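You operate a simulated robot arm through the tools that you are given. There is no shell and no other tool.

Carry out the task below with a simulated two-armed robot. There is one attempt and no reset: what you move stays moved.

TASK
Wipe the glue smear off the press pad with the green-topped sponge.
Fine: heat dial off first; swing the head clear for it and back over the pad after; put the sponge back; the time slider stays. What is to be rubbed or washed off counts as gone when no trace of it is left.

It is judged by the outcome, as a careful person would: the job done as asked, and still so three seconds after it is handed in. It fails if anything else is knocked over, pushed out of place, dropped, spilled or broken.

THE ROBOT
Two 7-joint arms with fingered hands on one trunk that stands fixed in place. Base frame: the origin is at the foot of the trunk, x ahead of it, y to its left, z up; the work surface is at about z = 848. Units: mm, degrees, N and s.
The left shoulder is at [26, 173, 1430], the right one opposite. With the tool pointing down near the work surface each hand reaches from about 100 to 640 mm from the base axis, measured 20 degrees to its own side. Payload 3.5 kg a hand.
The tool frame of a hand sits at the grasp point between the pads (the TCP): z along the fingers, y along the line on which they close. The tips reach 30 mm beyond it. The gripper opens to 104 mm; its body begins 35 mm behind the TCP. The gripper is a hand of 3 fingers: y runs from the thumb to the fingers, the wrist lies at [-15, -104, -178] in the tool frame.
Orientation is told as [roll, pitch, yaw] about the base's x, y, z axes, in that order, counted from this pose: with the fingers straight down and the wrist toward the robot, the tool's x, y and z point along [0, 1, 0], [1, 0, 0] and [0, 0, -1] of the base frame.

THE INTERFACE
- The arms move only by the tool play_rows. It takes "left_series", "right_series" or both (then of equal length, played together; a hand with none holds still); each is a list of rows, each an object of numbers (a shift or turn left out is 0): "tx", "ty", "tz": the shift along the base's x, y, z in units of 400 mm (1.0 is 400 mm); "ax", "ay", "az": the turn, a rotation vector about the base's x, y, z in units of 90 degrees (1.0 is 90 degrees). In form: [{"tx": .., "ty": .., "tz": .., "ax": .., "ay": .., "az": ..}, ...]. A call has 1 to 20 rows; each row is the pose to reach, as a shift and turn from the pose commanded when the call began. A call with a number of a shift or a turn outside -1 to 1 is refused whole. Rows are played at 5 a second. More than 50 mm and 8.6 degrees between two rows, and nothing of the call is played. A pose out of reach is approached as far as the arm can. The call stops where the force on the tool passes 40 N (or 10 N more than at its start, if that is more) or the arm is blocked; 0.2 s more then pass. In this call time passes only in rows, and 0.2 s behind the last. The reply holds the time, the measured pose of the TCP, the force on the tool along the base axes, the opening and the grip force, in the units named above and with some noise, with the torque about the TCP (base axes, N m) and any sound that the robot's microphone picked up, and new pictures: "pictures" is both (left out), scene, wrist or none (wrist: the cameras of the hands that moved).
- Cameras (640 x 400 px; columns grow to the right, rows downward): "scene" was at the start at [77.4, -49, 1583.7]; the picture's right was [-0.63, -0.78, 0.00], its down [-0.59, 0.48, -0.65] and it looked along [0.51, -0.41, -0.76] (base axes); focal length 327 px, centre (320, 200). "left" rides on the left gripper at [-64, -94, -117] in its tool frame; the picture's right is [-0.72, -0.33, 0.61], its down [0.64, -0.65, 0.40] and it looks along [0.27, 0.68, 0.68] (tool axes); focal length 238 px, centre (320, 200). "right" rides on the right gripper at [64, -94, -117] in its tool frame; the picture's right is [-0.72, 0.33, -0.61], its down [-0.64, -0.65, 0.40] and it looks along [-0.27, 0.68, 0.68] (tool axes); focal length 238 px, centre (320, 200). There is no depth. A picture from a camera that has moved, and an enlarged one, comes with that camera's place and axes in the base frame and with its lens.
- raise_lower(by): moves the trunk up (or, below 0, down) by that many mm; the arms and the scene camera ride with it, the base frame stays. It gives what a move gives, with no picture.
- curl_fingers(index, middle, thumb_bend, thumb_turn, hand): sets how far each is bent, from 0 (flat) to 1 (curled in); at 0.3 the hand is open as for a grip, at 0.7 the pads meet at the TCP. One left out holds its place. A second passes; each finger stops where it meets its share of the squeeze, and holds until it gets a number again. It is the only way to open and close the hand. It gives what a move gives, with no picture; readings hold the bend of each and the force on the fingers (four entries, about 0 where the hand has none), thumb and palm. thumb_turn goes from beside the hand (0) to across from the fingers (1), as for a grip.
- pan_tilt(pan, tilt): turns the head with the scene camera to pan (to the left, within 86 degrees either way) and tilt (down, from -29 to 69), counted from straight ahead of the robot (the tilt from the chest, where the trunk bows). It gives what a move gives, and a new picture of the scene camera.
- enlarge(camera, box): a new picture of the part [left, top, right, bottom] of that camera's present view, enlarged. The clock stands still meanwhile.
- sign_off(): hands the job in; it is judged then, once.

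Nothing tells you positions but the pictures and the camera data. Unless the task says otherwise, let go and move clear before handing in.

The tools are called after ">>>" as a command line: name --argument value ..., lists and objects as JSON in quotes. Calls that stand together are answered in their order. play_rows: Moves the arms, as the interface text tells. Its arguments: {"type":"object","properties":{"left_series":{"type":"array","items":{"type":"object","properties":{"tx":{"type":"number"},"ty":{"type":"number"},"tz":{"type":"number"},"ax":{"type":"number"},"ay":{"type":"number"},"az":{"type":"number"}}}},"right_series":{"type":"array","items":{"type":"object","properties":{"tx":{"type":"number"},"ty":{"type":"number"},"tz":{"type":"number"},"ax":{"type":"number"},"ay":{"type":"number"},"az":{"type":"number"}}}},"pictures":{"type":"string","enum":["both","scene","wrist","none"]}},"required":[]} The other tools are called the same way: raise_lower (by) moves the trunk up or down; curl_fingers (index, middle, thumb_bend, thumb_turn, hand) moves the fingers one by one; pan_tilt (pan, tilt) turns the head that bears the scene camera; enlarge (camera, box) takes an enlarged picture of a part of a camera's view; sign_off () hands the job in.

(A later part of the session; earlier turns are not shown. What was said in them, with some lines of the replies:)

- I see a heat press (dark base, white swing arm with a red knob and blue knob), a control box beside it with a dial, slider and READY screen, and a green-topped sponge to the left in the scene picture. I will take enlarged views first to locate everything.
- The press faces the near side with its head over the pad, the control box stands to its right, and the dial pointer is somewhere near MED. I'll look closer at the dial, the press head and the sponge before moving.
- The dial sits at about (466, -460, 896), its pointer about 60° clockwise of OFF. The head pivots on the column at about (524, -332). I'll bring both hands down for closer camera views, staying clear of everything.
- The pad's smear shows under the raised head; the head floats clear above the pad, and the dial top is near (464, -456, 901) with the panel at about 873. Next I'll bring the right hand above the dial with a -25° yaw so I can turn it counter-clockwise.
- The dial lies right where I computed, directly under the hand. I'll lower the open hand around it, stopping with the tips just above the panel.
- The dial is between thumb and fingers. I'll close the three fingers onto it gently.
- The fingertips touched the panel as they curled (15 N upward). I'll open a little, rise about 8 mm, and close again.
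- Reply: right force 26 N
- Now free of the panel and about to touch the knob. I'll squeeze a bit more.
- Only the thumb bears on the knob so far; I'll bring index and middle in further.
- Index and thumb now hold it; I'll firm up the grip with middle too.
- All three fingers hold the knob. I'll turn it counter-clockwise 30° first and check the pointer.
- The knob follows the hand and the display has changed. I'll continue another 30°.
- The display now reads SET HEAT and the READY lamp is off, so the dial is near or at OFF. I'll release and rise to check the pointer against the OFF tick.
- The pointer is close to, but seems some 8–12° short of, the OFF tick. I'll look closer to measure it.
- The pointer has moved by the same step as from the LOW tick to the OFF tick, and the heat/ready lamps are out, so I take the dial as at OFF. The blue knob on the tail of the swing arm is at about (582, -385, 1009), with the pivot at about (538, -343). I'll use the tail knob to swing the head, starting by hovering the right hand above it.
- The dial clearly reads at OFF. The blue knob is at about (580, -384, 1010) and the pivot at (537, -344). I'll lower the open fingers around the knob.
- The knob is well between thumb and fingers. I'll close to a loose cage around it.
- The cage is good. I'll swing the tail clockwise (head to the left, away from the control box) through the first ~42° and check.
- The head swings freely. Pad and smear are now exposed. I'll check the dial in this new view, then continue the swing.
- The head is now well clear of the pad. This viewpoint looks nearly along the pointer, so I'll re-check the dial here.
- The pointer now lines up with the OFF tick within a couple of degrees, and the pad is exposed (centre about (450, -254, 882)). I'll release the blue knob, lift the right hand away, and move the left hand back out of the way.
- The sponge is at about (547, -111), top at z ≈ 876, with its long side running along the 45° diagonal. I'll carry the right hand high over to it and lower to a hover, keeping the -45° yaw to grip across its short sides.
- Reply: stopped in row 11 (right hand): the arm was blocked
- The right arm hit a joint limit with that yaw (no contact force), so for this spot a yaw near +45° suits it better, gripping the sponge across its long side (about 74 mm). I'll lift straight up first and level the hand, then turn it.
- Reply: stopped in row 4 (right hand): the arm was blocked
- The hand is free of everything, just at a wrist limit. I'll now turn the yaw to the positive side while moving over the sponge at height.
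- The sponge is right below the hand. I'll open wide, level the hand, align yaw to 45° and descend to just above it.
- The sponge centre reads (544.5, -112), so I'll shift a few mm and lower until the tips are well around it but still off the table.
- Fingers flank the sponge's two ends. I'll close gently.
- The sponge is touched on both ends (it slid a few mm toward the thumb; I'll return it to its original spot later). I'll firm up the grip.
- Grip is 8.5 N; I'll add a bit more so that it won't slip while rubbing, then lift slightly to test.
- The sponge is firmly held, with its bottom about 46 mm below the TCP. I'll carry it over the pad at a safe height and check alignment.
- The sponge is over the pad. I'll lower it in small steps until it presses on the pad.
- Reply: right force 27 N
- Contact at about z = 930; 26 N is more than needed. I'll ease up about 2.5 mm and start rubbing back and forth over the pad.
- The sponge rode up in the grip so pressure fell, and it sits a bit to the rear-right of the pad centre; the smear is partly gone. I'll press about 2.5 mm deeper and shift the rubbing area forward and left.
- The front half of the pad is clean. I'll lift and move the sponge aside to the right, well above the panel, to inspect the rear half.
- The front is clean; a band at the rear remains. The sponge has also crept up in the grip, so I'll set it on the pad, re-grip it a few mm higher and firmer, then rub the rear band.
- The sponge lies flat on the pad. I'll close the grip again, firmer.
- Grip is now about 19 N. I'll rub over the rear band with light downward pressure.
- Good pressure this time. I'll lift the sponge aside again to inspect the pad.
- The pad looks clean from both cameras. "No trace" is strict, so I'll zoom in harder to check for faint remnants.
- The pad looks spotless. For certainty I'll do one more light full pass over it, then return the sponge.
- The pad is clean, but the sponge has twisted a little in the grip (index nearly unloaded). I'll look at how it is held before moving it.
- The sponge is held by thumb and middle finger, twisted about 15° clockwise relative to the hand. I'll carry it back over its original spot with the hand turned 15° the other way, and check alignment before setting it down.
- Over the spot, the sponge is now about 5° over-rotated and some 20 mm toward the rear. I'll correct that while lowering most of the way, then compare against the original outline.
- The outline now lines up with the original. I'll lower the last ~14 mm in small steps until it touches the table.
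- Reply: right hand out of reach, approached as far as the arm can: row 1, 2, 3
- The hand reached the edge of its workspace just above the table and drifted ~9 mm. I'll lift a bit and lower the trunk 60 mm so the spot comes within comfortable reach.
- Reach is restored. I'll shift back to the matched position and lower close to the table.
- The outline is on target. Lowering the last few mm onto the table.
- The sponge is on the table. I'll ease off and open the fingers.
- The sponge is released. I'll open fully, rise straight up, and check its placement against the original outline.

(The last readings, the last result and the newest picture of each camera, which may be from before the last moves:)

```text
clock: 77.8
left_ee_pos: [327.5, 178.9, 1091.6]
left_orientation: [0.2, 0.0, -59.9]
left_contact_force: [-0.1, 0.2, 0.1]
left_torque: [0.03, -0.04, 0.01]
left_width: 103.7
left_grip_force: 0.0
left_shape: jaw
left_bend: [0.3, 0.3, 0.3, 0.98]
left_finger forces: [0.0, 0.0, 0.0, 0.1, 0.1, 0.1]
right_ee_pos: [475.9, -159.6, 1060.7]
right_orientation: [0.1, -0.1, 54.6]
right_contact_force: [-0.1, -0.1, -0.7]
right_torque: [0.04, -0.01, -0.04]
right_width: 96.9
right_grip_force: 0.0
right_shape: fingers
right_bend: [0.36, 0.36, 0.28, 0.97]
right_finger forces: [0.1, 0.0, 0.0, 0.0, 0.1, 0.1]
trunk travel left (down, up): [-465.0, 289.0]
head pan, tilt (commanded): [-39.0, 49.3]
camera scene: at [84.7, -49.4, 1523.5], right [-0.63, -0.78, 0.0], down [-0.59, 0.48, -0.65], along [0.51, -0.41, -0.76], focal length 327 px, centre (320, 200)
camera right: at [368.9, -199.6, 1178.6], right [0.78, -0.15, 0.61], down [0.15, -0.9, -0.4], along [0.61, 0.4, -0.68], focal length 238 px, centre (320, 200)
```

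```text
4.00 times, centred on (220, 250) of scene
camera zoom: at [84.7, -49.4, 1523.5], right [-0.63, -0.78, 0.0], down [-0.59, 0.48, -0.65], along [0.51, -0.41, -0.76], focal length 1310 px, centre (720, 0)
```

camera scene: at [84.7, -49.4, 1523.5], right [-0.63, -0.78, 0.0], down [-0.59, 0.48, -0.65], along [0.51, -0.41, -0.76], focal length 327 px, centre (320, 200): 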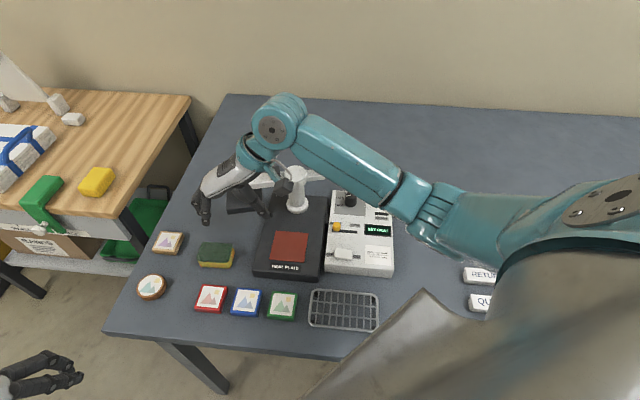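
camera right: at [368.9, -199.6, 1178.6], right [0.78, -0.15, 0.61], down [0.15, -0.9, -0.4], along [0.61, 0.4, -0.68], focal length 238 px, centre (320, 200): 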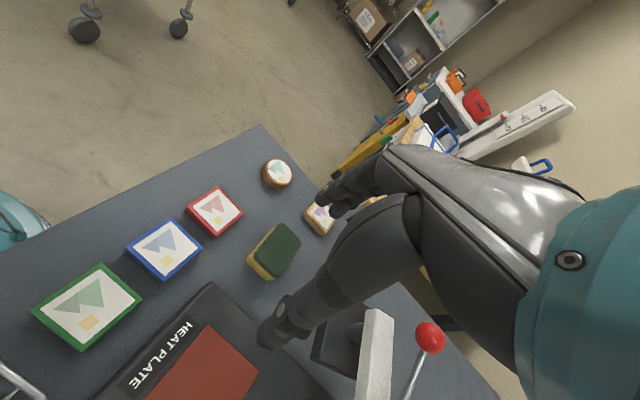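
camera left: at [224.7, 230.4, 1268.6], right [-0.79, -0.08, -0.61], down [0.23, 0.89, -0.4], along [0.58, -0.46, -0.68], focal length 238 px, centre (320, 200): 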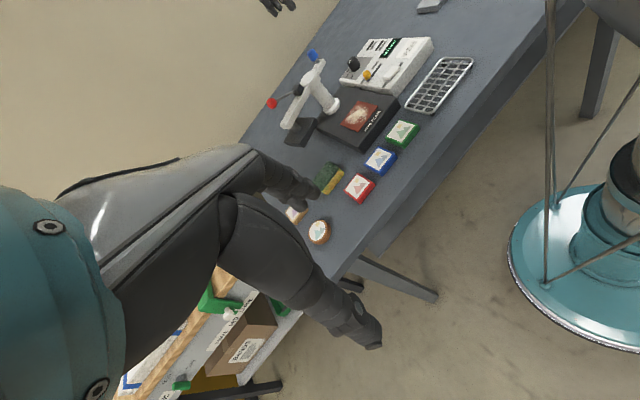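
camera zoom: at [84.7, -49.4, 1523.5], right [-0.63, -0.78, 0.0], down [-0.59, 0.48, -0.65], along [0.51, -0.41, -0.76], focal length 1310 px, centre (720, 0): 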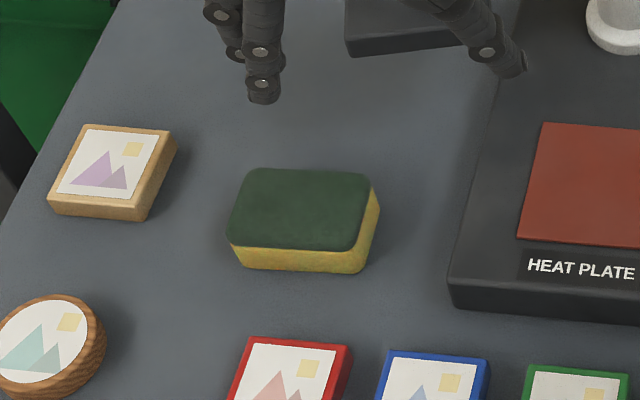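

The sponge is back within a few millimetres and about 2° of its original place, and the pad is clean. Next I'll bring the right hand back above the blue tail knob to swing the head home.

>>> curl_fingers --hand "right" --index 0.4 --middle 0.4 --thumb_bend 0.4

>>> play_rows --right_series '[{"tz": 0.07, "az": -0.0855}, {"tz": 0.15, "az": -0.171}, {"tx": 0.006, "ty": -0.064, "tz": 0.15, "az": -0.2565}, {"tx": 0.013, "ty": -0.128, "tz": 0.15, "az": -0.342}, {"tx": 0.019, "ty": -0.192, "tz": 0.15, "az": -0.4275}, {"tx": 0.026, "ty": -0.257, "tz": 0.15, "az": -0.513}, {"tx": 0.032, "ty": -0.321, "tz": 0.15, "az": -0.5985}, {"tx": 0.039, "ty": -0.385, "tz": 0.15, "az": -0.684}, {"tx": 0.045, "ty": -0.449, "tz": 0.15, "az": -0.7695}, {"tx": 0.052, "ty": -0.514, "tz": 0.15, "az": -0.855}, {"tx": 0.058, "ty": -0.578, "tz": 0.15, "az": -0.94}]'

>>> enlarge --camera "right" --box '[160, 150, 400, 390]'

>>> enlarge --camera "scene" --box '[200, 130, 400, 290]'

```text
clock: 78.8
left_ee_pos: [327.8, 179.7, 1090.1]
left_orientation: [0.1, 0.0, -59.9]
left_contact_force: [0.3, 0.0, 0.3]
left_torque: [0.02, 0.0, -0.01]
left_width: 103.8
left_grip_force: 0.1
left_shape: jaw
left_bend: [0.3, 0.3, 0.3, 0.98]
left_finger forces: [0.1, 0.0, 0.0, 0.1, 0.0, 0.0]
right_ee_pos: [476.5, -158.4, 1061.3]
right_orientation: [0.1, 0.0, 54.8]
right_contact_force: [1.2, -0.1, 0.7]
right_torque: [-0.01, 0.02, 0.0]
right_width: 78.7
right_grip_force: 0.1
right_shape: fingers
right_bend: [0.4, 0.4, 0.4, 0.97]
right_finger forces: [0.1, 0.0, 0.0, 0.1, 0.0, 0.1]
trunk travel left (down, up): [-465.0, 289.0]
head pan, tilt (commanded): [-39.0, 49.3]
```

```text
clock: 81.2
left_ee_pos: [326.9, 179.0, 1090.6]
left_orientation: [0.0, 0.0, -59.9]
left_contact_force: [-0.7, -0.2, 0.0]
left_torque: [0.0, -0.01, 0.0]
left_width: 103.5
left_grip_force: 0.1
left_shape: jaw
left_bend: [0.3, 0.3, 0.3, 0.98]
left_finger forces: [0.1, 0.1, 0.1, 0.0, 0.0, 0.0]
right_ee_pos: [501.4, -391.3, 1120.3]
right_orientation: [0.0, 0.1, -30.1]
right_contact_force: [0.1, -0.6, -0.1]
right_torque: [-0.04, -0.01, -0.01]
right_width: 78.1
right_grip_force: 0.0
right_shape: fingers
right_bend: [0.4, 0.4, 0.4, 0.97]
right_finger forces: [0.1, 0.0, 0.0, 0.0, 0.0, 0.0]
trunk travel left (down, up): [-465.0, 289.0]
head pan, tilt (commanded): [-39.0, 49.3]
camera scene: at [85.4, -49.1, 1523.4], right [-0.63, -0.78, 0.0], down [-0.59, 0.48, -0.65], along [0.51, -0.41, -0.76], focal length 327 px, centre (320, 200)
camera right: at [451.0, -289.5, 1236.9], right [-0.08, -0.79, 0.61], down [-0.89, -0.23, -0.4], along [0.46, -0.57, -0.68], focal length 238 px, centre (320, 200)
```

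scene: 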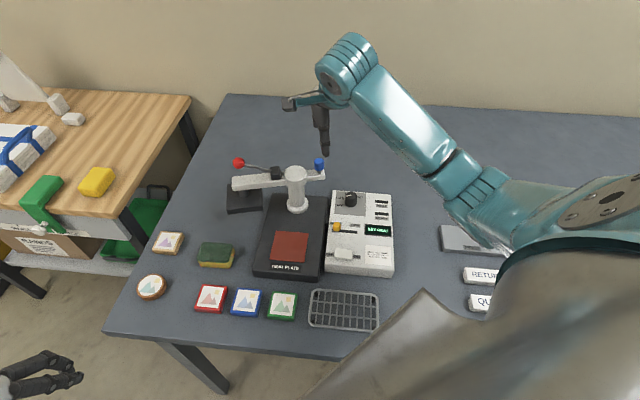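
right: 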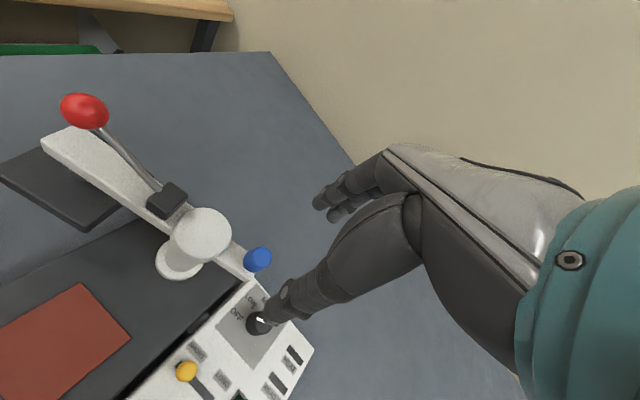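

```text
1.67 times, centred on (280, 270) of right
camera zoom: at [451.0, -289.5, 1236.9], right [-0.08, -0.79, 0.61], down [-0.89, -0.23, -0.4], along [0.46, -0.57, -0.68], focal length 397 px, centre (387, 83)
```

zoom: 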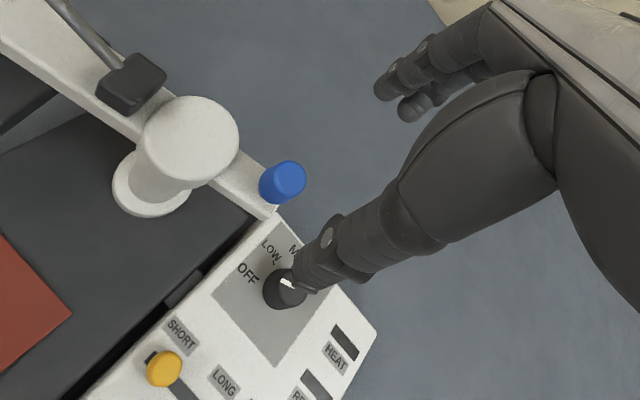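

```text
2.50 times, centred on (300, 210) of scene
camera zoom: at [85.4, -49.1, 1523.4], right [-0.63, -0.78, 0.0], down [-0.59, 0.48, -0.65], along [0.51, -0.41, -0.76], focal length 818 px, centre (370, 175)
```

zoom: 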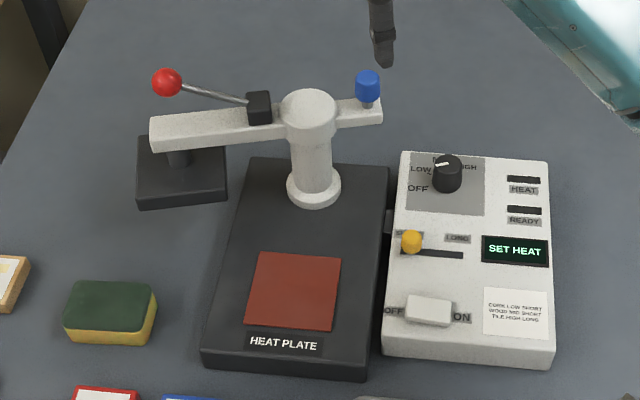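

The knob is at about (514, -392), pivot at (539, -339). I'll lower the open hand around it.

>>> play_rows --right_series '[{"tx": 0.032, "ty": -0.002, "tz": -0.05}, {"tx": 0.032, "ty": -0.002, "tz": -0.13}, {"tx": 0.032, "ty": -0.002, "tz": -0.22}]'

>>> enlarge --camera "right" --box '[200, 130, 420, 350]'

>>> enlarge --camera "scene" --box '[250, 110, 370, 200]'

```text
clock: 82.0
left_ee_pos: [329.6, 179.1, 1091.6]
left_orientation: [0.0, 0.0, -59.9]
left_contact_force: [-0.6, 0.9, -0.8]
left_torque: [0.0, 0.01, 0.0]
left_width: 103.7
left_grip_force: 0.1
left_shape: jaw
left_bend: [0.3, 0.3, 0.3, 0.98]
left_finger forces: [0.0, 0.0, 0.1, 0.0, 0.0, 0.0]
right_ee_pos: [514.9, -388.3, 1032.3]
right_orientation: [0.1, 0.0, -29.9]
right_contact_force: [1.5, 0.1, -0.5]
right_torque: [0.02, -0.01, 0.0]
right_width: 78.8
right_grip_force: 0.0
right_shape: fingers
right_bend: [0.4, 0.4, 0.4, 0.97]
right_finger forces: [0.1, 0.1, 0.1, 0.0, 0.1, 0.0]
trunk travel left (down, up): [-465.0, 289.0]
head pan, tilt (commanded): [-39.0, 49.3]
camera scene: at [85.6, -48.9, 1523.4], right [-0.63, -0.78, 0.0], down [-0.59, 0.48, -0.65], along [0.51, -0.41, -0.76], focal length 327 px, centre (320, 200)
camera right: at [464.0, -287.0, 1149.6], right [-0.08, -0.79, 0.61], down [-0.88, -0.23, -0.41], along [0.46, -0.57, -0.68], focal length 238 px, centre (320, 200)
```

scene: 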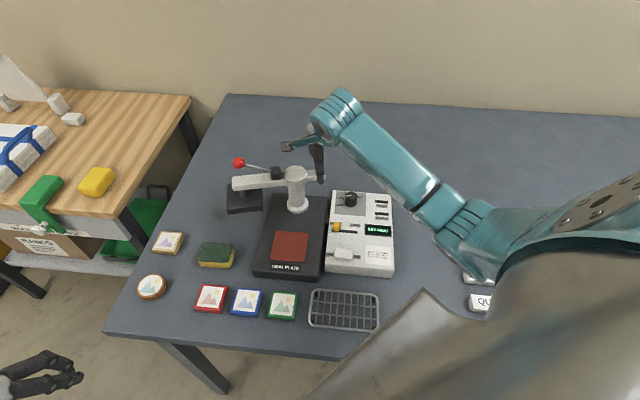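
right: 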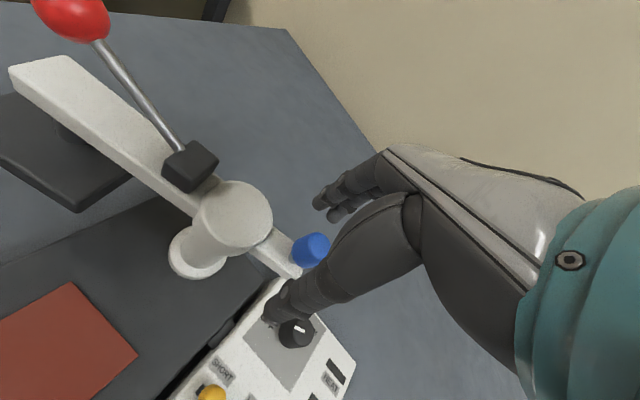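

```text
1.82 times, centred on (310, 240) of right
camera zoom: at [464.0, -287.0, 1149.6], right [-0.08, -0.79, 0.61], down [-0.88, -0.23, -0.41], along [0.46, -0.57, -0.68], focal length 433 px, centre (338, 127)
```

zoom: 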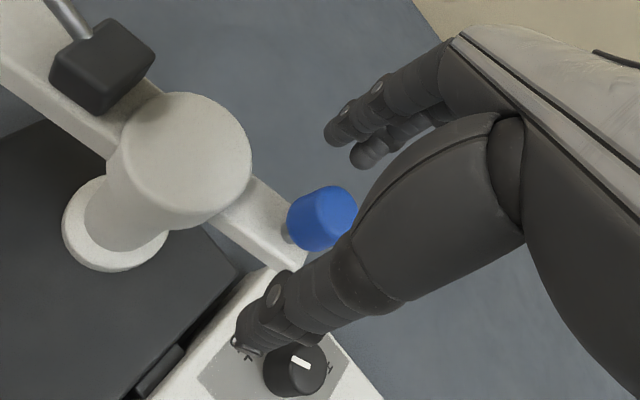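

```text
4.44 times, centred on (310, 155) of scene
camera zoom: at [85.6, -48.9, 1523.4], right [-0.63, -0.78, 0.0], down [-0.59, 0.48, -0.65], along [0.51, -0.41, -0.76], focal length 1455 px, centre (364, 400)
```

zoom: 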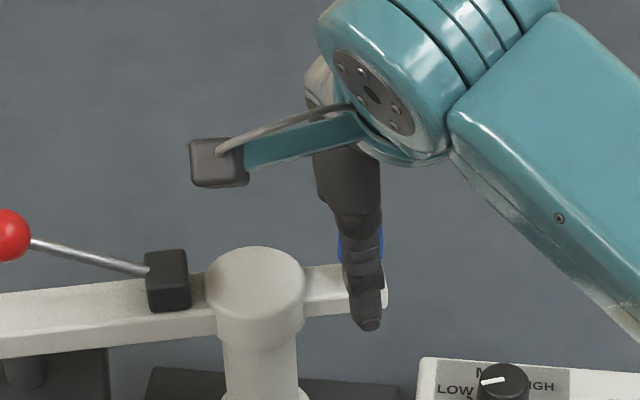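

The knob is between thumb and fingers again. I'll close to the same loose cage.

>>> curl_fingers --hand "right" --index 0.58 --middle 0.58 --thumb_bend 0.55

>>> enlarge --camera "right" --box '[200, 130, 420, 350]'

```text
clock: 83.0
left_ee_pos: [328.6, 179.5, 1091.7]
left_orientation: [0.0, 0.0, -59.9]
left_contact_force: [-0.4, -0.2, 0.0]
left_torque: [-0.01, -0.03, 0.01]
left_width: 103.7
left_grip_force: 0.1
left_shape: jaw
left_bend: [0.3, 0.3, 0.3, 0.98]
left_finger forces: [0.0, 0.0, 0.0, 0.0, 0.0, 0.0]
right_ee_pos: [513.7, -389.5, 1032.3]
right_orientation: [0.0, 0.0, -29.9]
right_contact_force: [-0.6, 0.3, 0.1]
right_torque: [0.02, 0.0, -0.02]
right_width: 37.1
right_grip_force: 0.1
right_shape: fingers
right_bend: [0.57, 0.57, 0.55, 0.97]
right_finger forces: [0.0, 0.0, 0.0, 0.0, 0.0, 0.0]
trunk travel left (down, up): [-465.0, 289.0]
head pan, tilt (commanded): [-39.0, 49.3]
```

```text
1.82 times, centred on (310, 240) of right
camera zoom: at [463.6, -287.1, 1149.7], right [-0.08, -0.79, 0.61], down [-0.89, -0.23, -0.4], along [0.46, -0.57, -0.68], focal length 433 px, centre (338, 127)
```

zoom: 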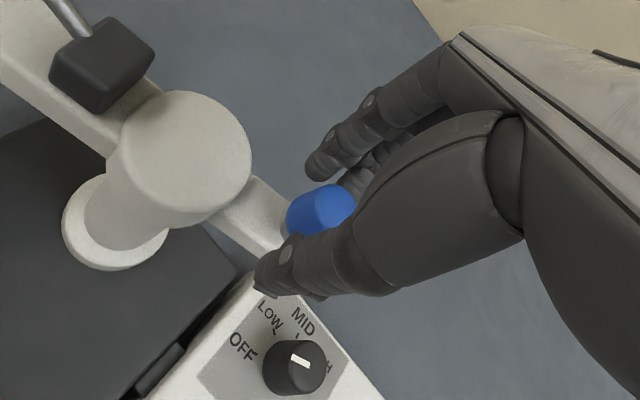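

Caged. I'll swing the tail counter-clockwise along its arc, most of the way first.

>>> play_rows --right_series '[{"tx": 0.0185, "ty": -0.0073, "az": 0.068}, {"tx": 0.038, "ty": -0.0118, "az": 0.136}, {"tx": 0.0578, "ty": -0.0138, "az": 0.204}, {"tx": 0.0775, "ty": -0.013, "az": 0.272}, {"tx": 0.0973, "ty": -0.0095, "az": 0.34}, {"tx": 0.1163, "ty": -0.0033, "az": 0.408}, {"tx": 0.134, "ty": 0.0053, "az": 0.475}]'

>>> enlarge --camera "scene" --box '[220, 130, 380, 290]'

>>> enlarge --camera "right" --box '[120, 130, 420, 350]'

```text
clock: 84.6
left_ee_pos: [327.7, 180.5, 1091.5]
left_orientation: [0.0, 0.0, -60.0]
left_contact_force: [-0.3, 0.6, 0.5]
left_torque: [0.01, -0.01, -0.01]
left_width: 104.0
left_grip_force: 0.1
left_shape: jaw
left_bend: [0.3, 0.3, 0.3, 0.98]
left_finger forces: [0.0, 0.1, 0.0, 0.1, 0.0, 0.1]
right_ee_pos: [569.0, -386.0, 1032.5]
right_orientation: [0.1, -0.1, 13.0]
right_contact_force: [-0.2, -0.3, -0.4]
right_torque: [0.02, -0.01, 0.02]
right_width: 37.6
right_grip_force: 0.7
right_shape: fingers
right_bend: [0.57, 0.57, 0.54, 0.98]
right_finger forces: [0.1, 0.1, 0.0, 0.1, 0.2, 0.0]
trunk travel left (down, up): [-465.0, 289.0]
head pan, tilt (commanded): [-39.0, 49.3]
camera scene: at [85.4, -48.9, 1523.4], right [-0.63, -0.78, 0.0], down [-0.59, 0.48, -0.65], along [0.51, -0.41, -0.76], focal length 327 px, centre (320, 200)
camera right: at [461.3, -346.5, 1149.1], right [0.48, -0.63, 0.61], down [-0.49, -0.77, -0.4], along [0.73, -0.11, -0.68], focal length 238 px, centre (320, 200)
```

scene: 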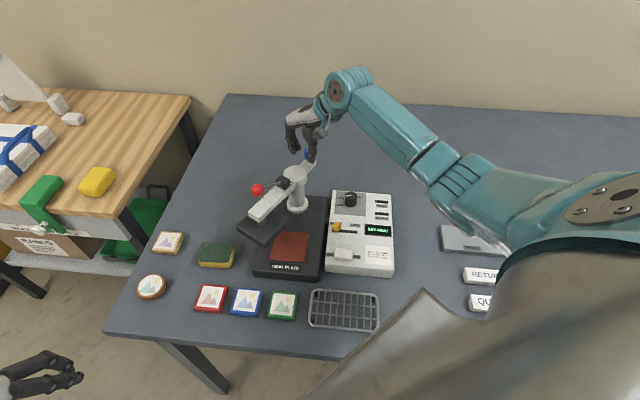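
right: 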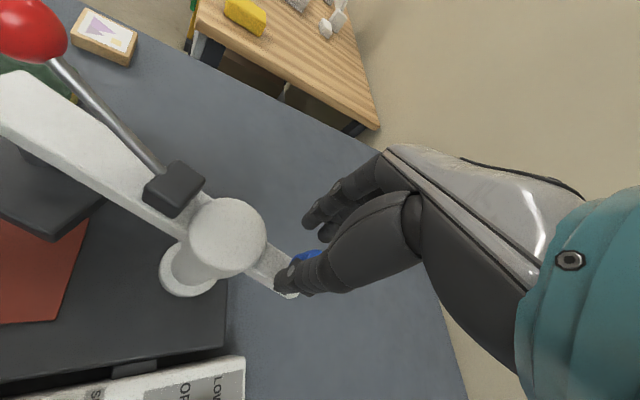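

```text
2.50 times, centred on (300, 210) of scene
camera zoom: at [85.4, -48.9, 1523.4], right [-0.63, -0.78, 0.0], down [-0.59, 0.48, -0.65], along [0.51, -0.41, -0.76], focal length 818 px, centre (370, 175)
```

zoom: 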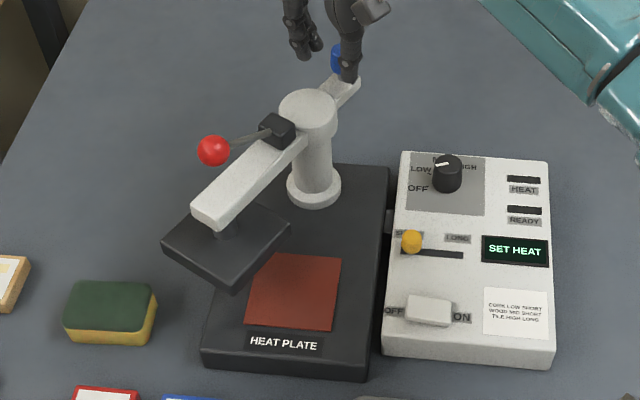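

```text
1.82 times, centred on (270, 240) of right
camera zoom: at [461.3, -346.5, 1149.1], right [0.48, -0.63, 0.61], down [-0.49, -0.77, -0.4], along [0.73, -0.11, -0.68], focal length 433 px, centre (411, 127)
```

zoom: 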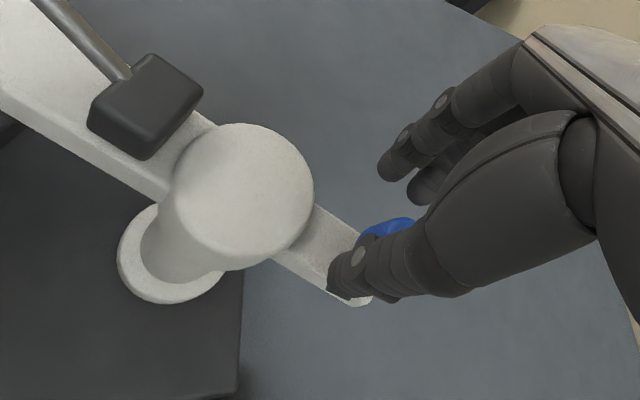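

The head follows with some slack (arm now at about 105°, needs 135°). I'll continue the arc in smaller steps and check.

>>> play_rows --right_series '[{"tx": 0.015, "ty": 0.0093, "az": 0.044}, {"tx": 0.0293, "ty": 0.0198, "az": 0.094}, {"tx": 0.0425, "ty": 0.0338, "az": 0.144}]'

>>> enlarge --camera "scene" --box '[220, 130, 380, 290]'

>>> enlarge --camera "right" --box '[120, 130, 420, 350]'

```text
clock: 85.4
left_ee_pos: [328.4, 179.7, 1091.9]
left_orientation: [0.0, 0.0, -59.8]
left_contact_force: [-0.7, -0.6, -0.2]
left_torque: [-0.01, -0.01, -0.01]
left_width: 103.9
left_grip_force: 0.0
left_shape: jaw
left_bend: [0.3, 0.3, 0.3, 0.98]
left_finger forces: [0.1, 0.0, 0.0, 0.0, 0.0, 0.0]
right_ee_pos: [583.5, -371.6, 1031.7]
right_orientation: [0.0, 0.0, 25.8]
right_contact_force: [0.2, 0.5, -0.1]
right_torque: [0.02, 0.0, 0.01]
right_width: 37.7
right_grip_force: 0.4
right_shape: fingers
right_bend: [0.57, 0.57, 0.54, 0.97]
right_finger forces: [0.0, 0.0, 0.1, 0.1, 0.3, 0.1]
trunk travel left (down, up): [-465.0, 289.0]
head pan, tilt (commanded): [-39.0, 49.3]
camera scene: at [85.4, -48.8, 1523.4], right [-0.63, -0.78, 0.0], down [-0.59, 0.48, -0.65], along [0.51, -0.41, -0.76], focal length 327 px, centre (320, 200)
camera right: at [471.5, -357.2, 1149.2], right [0.61, -0.51, 0.61], down [-0.31, -0.86, -0.4], along [0.73, 0.06, -0.68], focal length 238 px, centre (320, 200)
```

scene: 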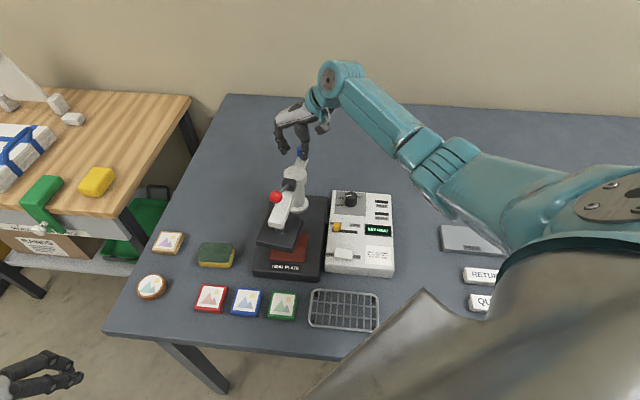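
right: 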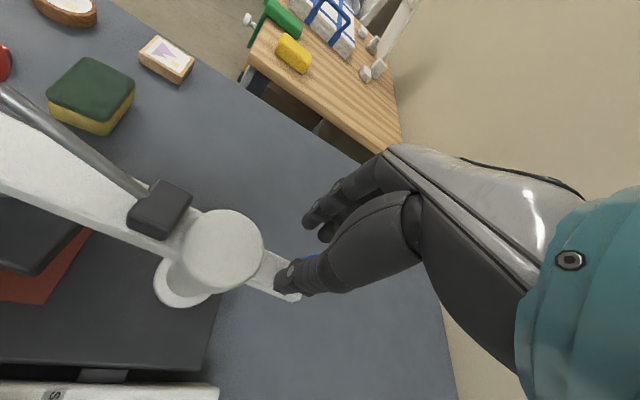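

```text
2.50 times, centred on (300, 210) of scene
camera zoom: at [85.4, -48.8, 1523.4], right [-0.63, -0.78, 0.0], down [-0.59, 0.48, -0.65], along [0.51, -0.41, -0.76], focal length 818 px, centre (370, 175)
```

zoom: 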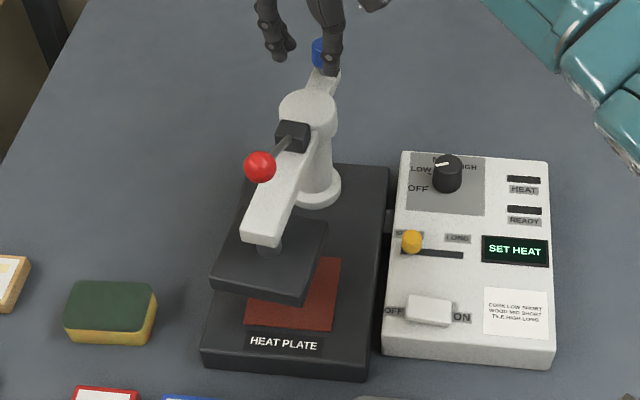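

```text
1.82 times, centred on (270, 240) of right
camera zoom: at [471.5, -357.2, 1149.2], right [0.61, -0.51, 0.61], down [-0.31, -0.86, -0.4], along [0.73, 0.06, -0.68], focal length 433 px, centre (411, 127)
```

zoom: 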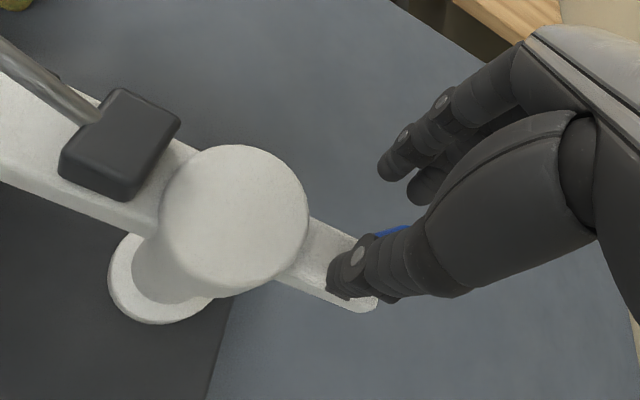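

The arm is at about 126°; it needs about 8–9° more. I'll advance slightly.

>>> play_rows --right_series '[{"tx": 0.0075, "ty": 0.007, "az": 0.028}, {"tx": 0.0145, "ty": 0.0135, "az": 0.05}]' --pictures "scene"

>>> enlarge --camera "scene" --box '[220, 130, 380, 290]'

>>> enlarge --camera "left" --box '[220, 0, 440, 140]'

```text
clock: 86.0
left_ee_pos: [327.4, 179.7, 1091.3]
left_orientation: [-0.1, 0.0, -59.9]
left_contact_force: [0.0, -0.5, 0.4]
left_torque: [-0.03, -0.03, 0.05]
left_width: 103.7
left_grip_force: 0.1
left_shape: jaw
left_bend: [0.3, 0.3, 0.3, 0.98]
left_finger forces: [0.1, 0.1, 0.0, 0.0, 0.1, 0.0]
right_ee_pos: [589.9, -366.8, 1031.1]
right_orientation: [0.0, 0.0, 30.4]
right_contact_force: [-1.1, 0.2, 0.0]
right_torque: [0.02, 0.07, -0.02]
right_width: 37.9
right_grip_force: 1.0
right_shape: fingers
right_bend: [0.57, 0.57, 0.54, 0.97]
right_finger forces: [0.1, 0.0, 0.1, 0.1, 1.1, 0.0]
trunk travel left (down, up): [-465.0, 289.0]
head pan, tilt (commanded): [-39.0, 49.3]
camera scene: at [85.1, -48.9, 1523.4], right [-0.63, -0.78, 0.0], down [-0.59, 0.48, -0.65], along [0.51, -0.41, -0.76], focal length 327 px, centre (320, 200)
```

scene: 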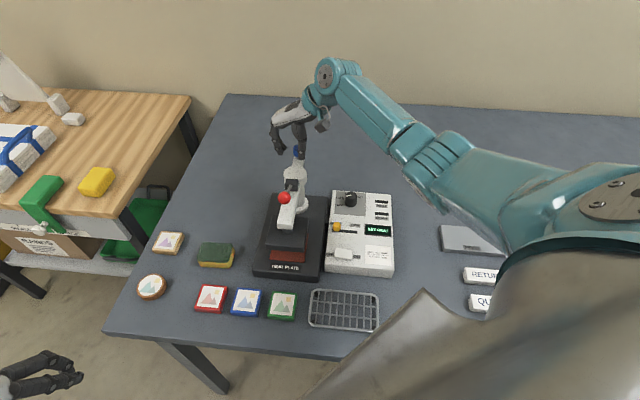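

```text
2.50 times, centred on (300, 210) of scene
camera zoom: at [85.1, -48.9, 1523.4], right [-0.63, -0.78, 0.0], down [-0.59, 0.48, -0.65], along [0.51, -0.41, -0.76], focal length 818 px, centre (370, 175)
```

zoom: 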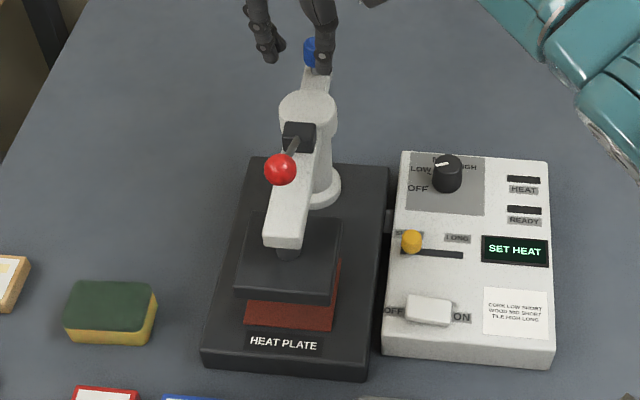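

```text
2.86 times, centred on (330, 70) of left
camera zoom: at [225.2, 229.7, 1208.1], right [-0.79, -0.08, -0.61], down [0.23, 0.89, -0.4], along [0.58, -0.46, -0.68], focal length 681 px, centre (291, 571)
```

zoom: 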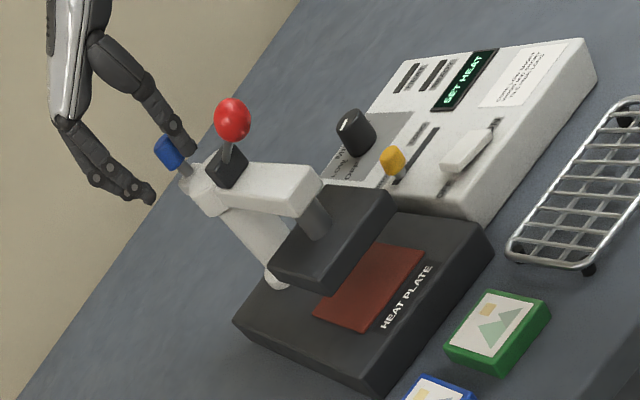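

The arm is back at about 134.5°, matching its original 134°. I'll open the fingers, rise clear and check.

>>> curl_fingers --hand "right" --index 0.38 --middle 0.38 --thumb_bend 0.38

>>> play_rows --right_series '[{"tz": 0.05}, {"tz": 0.12}, {"tz": 0.22}, {"tz": 0.32}, {"tz": 0.36, "tx": -0.04, "ty": -0.05}, {"tz": 0.4, "tx": -0.1, "ty": -0.12}, {"tz": 0.4, "tx": -0.18, "ty": -0.18}, {"tz": 0.4, "tx": -0.26, "ty": -0.24}]'

>>> enlarge --camera "scene" --box '[220, 130, 380, 290]'

>>> enlarge --camera "left" --box '[220, 0, 440, 140]'

>>> enlarge --camera "right" --box '[0, 0, 640, 400]'

```text
clock: 87.0
left_ee_pos: [327.0, 179.4, 1092.0]
left_orientation: [0.0, 0.0, -59.9]
left_contact_force: [0.4, -0.2, 0.2]
left_torque: [0.02, -0.04, 0.04]
left_width: 103.4
left_grip_force: 0.0
left_shape: jaw
left_bend: [0.3, 0.3, 0.3, 0.98]
left_finger forces: [0.0, 0.0, 0.1, 0.0, 0.0, 0.1]
right_ee_pos: [591.0, -367.6, 1031.5]
right_orientation: [0.0, -0.1, 30.4]
right_contact_force: [-0.5, -1.0, -0.5]
right_torque: [0.01, 0.02, 0.0]
right_width: 82.4
right_grip_force: 0.0
right_shape: fingers
right_bend: [0.38, 0.38, 0.38, 0.97]
right_finger forces: [0.0, 0.1, 0.1, 0.1, 0.0, 0.0]
trunk travel left (down, up): [-465.0, 289.0]
head pan, tilt (commanded): [-39.0, 49.3]
```

```text
clock: 88.8
left_ee_pos: [326.4, 179.5, 1092.3]
left_orientation: [0.1, 0.0, -59.9]
left_contact_force: [0.2, -0.3, -0.2]
left_torque: [-0.04, -0.01, -0.02]
left_width: 103.7
left_grip_force: 0.0
left_shape: jaw
left_bend: [0.3, 0.3, 0.3, 0.98]
left_finger forces: [0.0, 0.1, 0.1, 0.0, 0.1, 0.0]
right_ee_pos: [482.2, -463.3, 1189.5]
right_orientation: [0.0, 0.0, 30.3]
right_contact_force: [-0.2, -0.3, -1.1]
right_torque: [-0.01, -0.06, -0.01]
right_width: 82.7
right_grip_force: 0.0
right_shape: fingers
right_bend: [0.38, 0.38, 0.38, 0.97]
right_finger forces: [0.0, 0.0, 0.1, 0.1, 0.1, 0.0]
trunk travel left (down, up): [-465.0, 289.0]
head pan, tilt (commanded): [-39.0, 49.3]
camera scene: at [84.3, -49.3, 1523.5], right [-0.63, -0.78, 0.0], down [-0.59, 0.48, -0.65], along [0.51, -0.41, -0.76], focal length 327 px, centre (320, 200)
camera right: at [368.0, -455.8, 1307.5], right [0.64, -0.46, 0.61], down [-0.24, -0.88, -0.4], along [0.73, 0.11, -0.68], focal length 238 px, centre (320, 200)
```

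scene: 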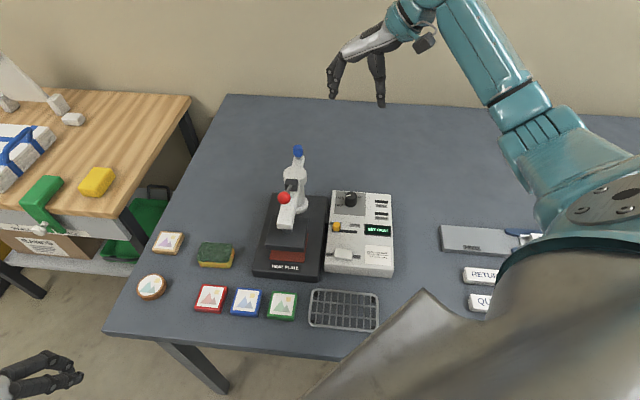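
right: 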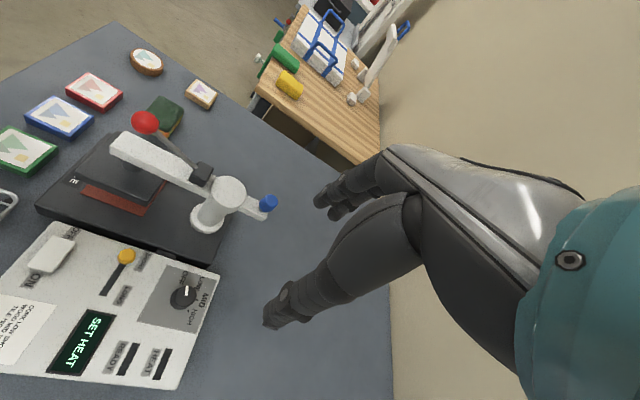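

```text
2.50 times, centred on (300, 210) of scene
camera zoom: at [84.3, -49.3, 1523.5], right [-0.63, -0.78, 0.0], down [-0.59, 0.48, -0.65], along [0.51, -0.41, -0.76], focal length 818 px, centre (370, 175)
```

zoom: 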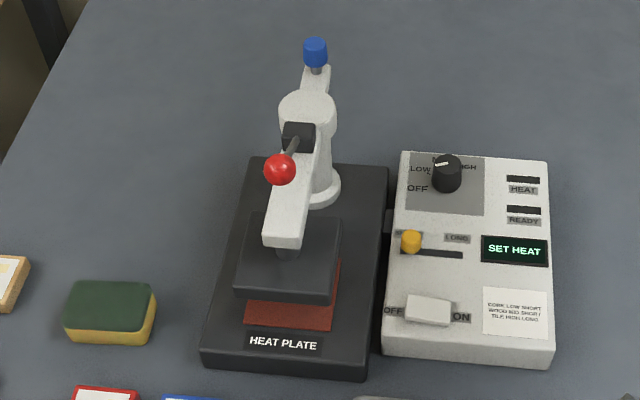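

```text
2.86 times, centred on (330, 70) of left
camera zoom: at [224.6, 229.4, 1208.4], right [-0.79, -0.08, -0.61], down [0.23, 0.89, -0.4], along [0.58, -0.46, -0.68], focal length 681 px, centre (291, 571)
```

zoom: 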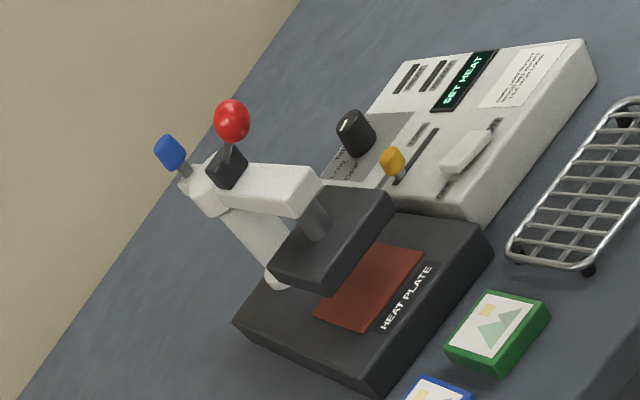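

```text
1.00 times, centred on (320, 200) of right (not enlarged: the box is as wide or as high as the picture)
camera zoom: at [368.0, -455.8, 1307.5], right [0.64, -0.46, 0.61], down [-0.24, -0.88, -0.4], along [0.73, 0.11, -0.68], focal length 238 px, centre (320, 200)
```

zoom: 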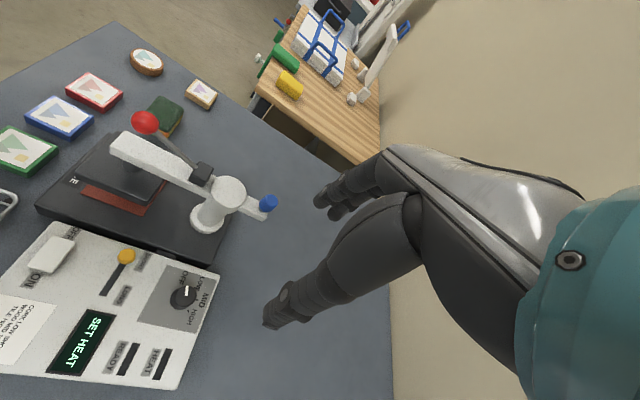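

The head is back over the pad with the arm and knob at their original positions. A last close check of the dial, slider and pad before handing in.

>>> enlarge --camera "scene" --box '[320, 185, 400, 235]'

>>> enlarge --camera "right" --box '[100, 230, 230, 320]'

>>> enlarge --camera "left" --box '[310, 70, 390, 120]'

>>> enlarge --camera "scene" --box '[120, 180, 400, 350]'

```text
8.00 times, centred on (360, 210) of scene
camera zoom: at [84.3, -49.3, 1523.5], right [-0.63, -0.78, 0.0], down [-0.59, 0.48, -0.65], along [0.51, -0.41, -0.76], focal length 2619 px, centre (0, 120)
```

zoom: 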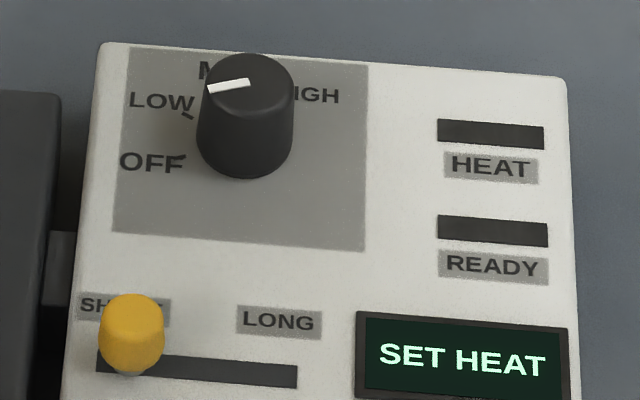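

```text
4.44 times, centred on (165, 275) of right
camera zoom: at [368.0, -455.8, 1307.5], right [0.64, -0.46, 0.61], down [-0.24, -0.88, -0.4], along [0.73, 0.11, -0.68], focal length 1059 px, centre (1009, -133)
```

zoom: 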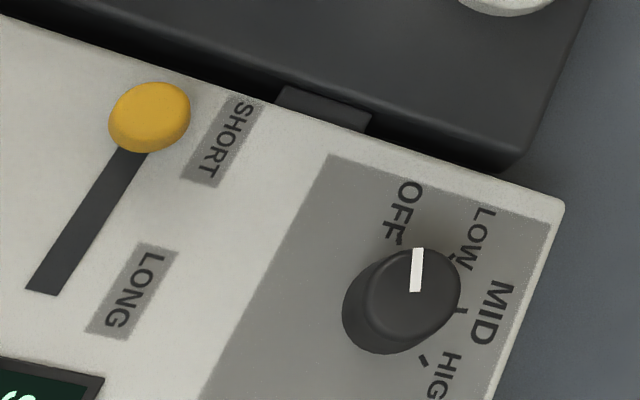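

```text
8.00 times, centred on (350, 95) of left
camera zoom: at [224.6, 229.4, 1208.4], right [-0.79, -0.08, -0.61], down [0.23, 0.89, -0.4], along [0.58, -0.46, -0.68], focal length 1907 px, centre (80, 1040)
```

zoom: 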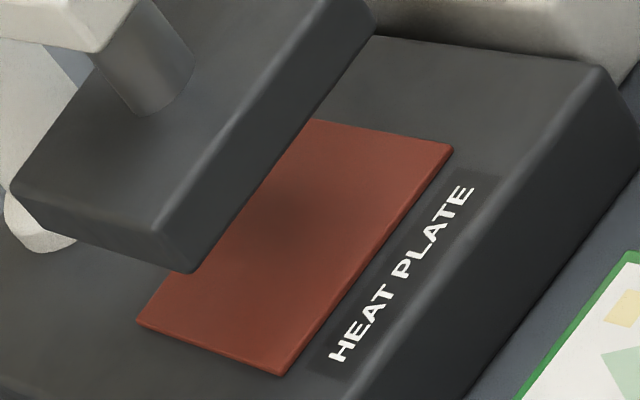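

```text
2.29 times, centred on (260, 265) of scene
camera zoom: at [84.3, -49.3, 1523.5], right [-0.63, -0.78, 0.0], down [-0.59, 0.48, -0.65], along [0.51, -0.41, -0.76], focal length 748 px, centre (457, 51)
```

zoom: 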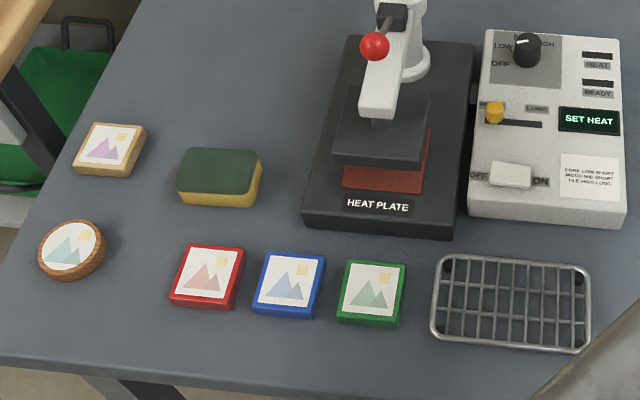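

All is in order:
- The dial pointer is at OFF and the lamps are out.
- The time slider is still at SHORT.
- The pad shows no trace of glue.
- The head is back over the pad.
- The sponge is in its place, nothing else has moved, and both hands are clear.

I'm handing the job in.

>>> sign_off

```text
The job is handed in.
```

The glue smear is off the press pad; zoomed-in views after the last pass showed no trace of it. I handed the job in.

- **Heat dial:** turned from LOW to OFF before anything else. The pointer reads within about 4° of the OFF tick. The READY lamp is out and the display shows SET HEAT.
- **Press head:** swung clear to the left by its blue tail knob for the wiping, then swung back over the pad. It is within about 1° of where it started.
- **Sponge:** back in its place, within about 1 cm and 2° of its original position.
- **Time slider:** not touched; it is still at SHORT.

The trunk is 60 mm lower than at the start. I lowered it so the right hand could reach the sponge's spot. Both hands are empty and clear, and I saw nothing else on the table moved.
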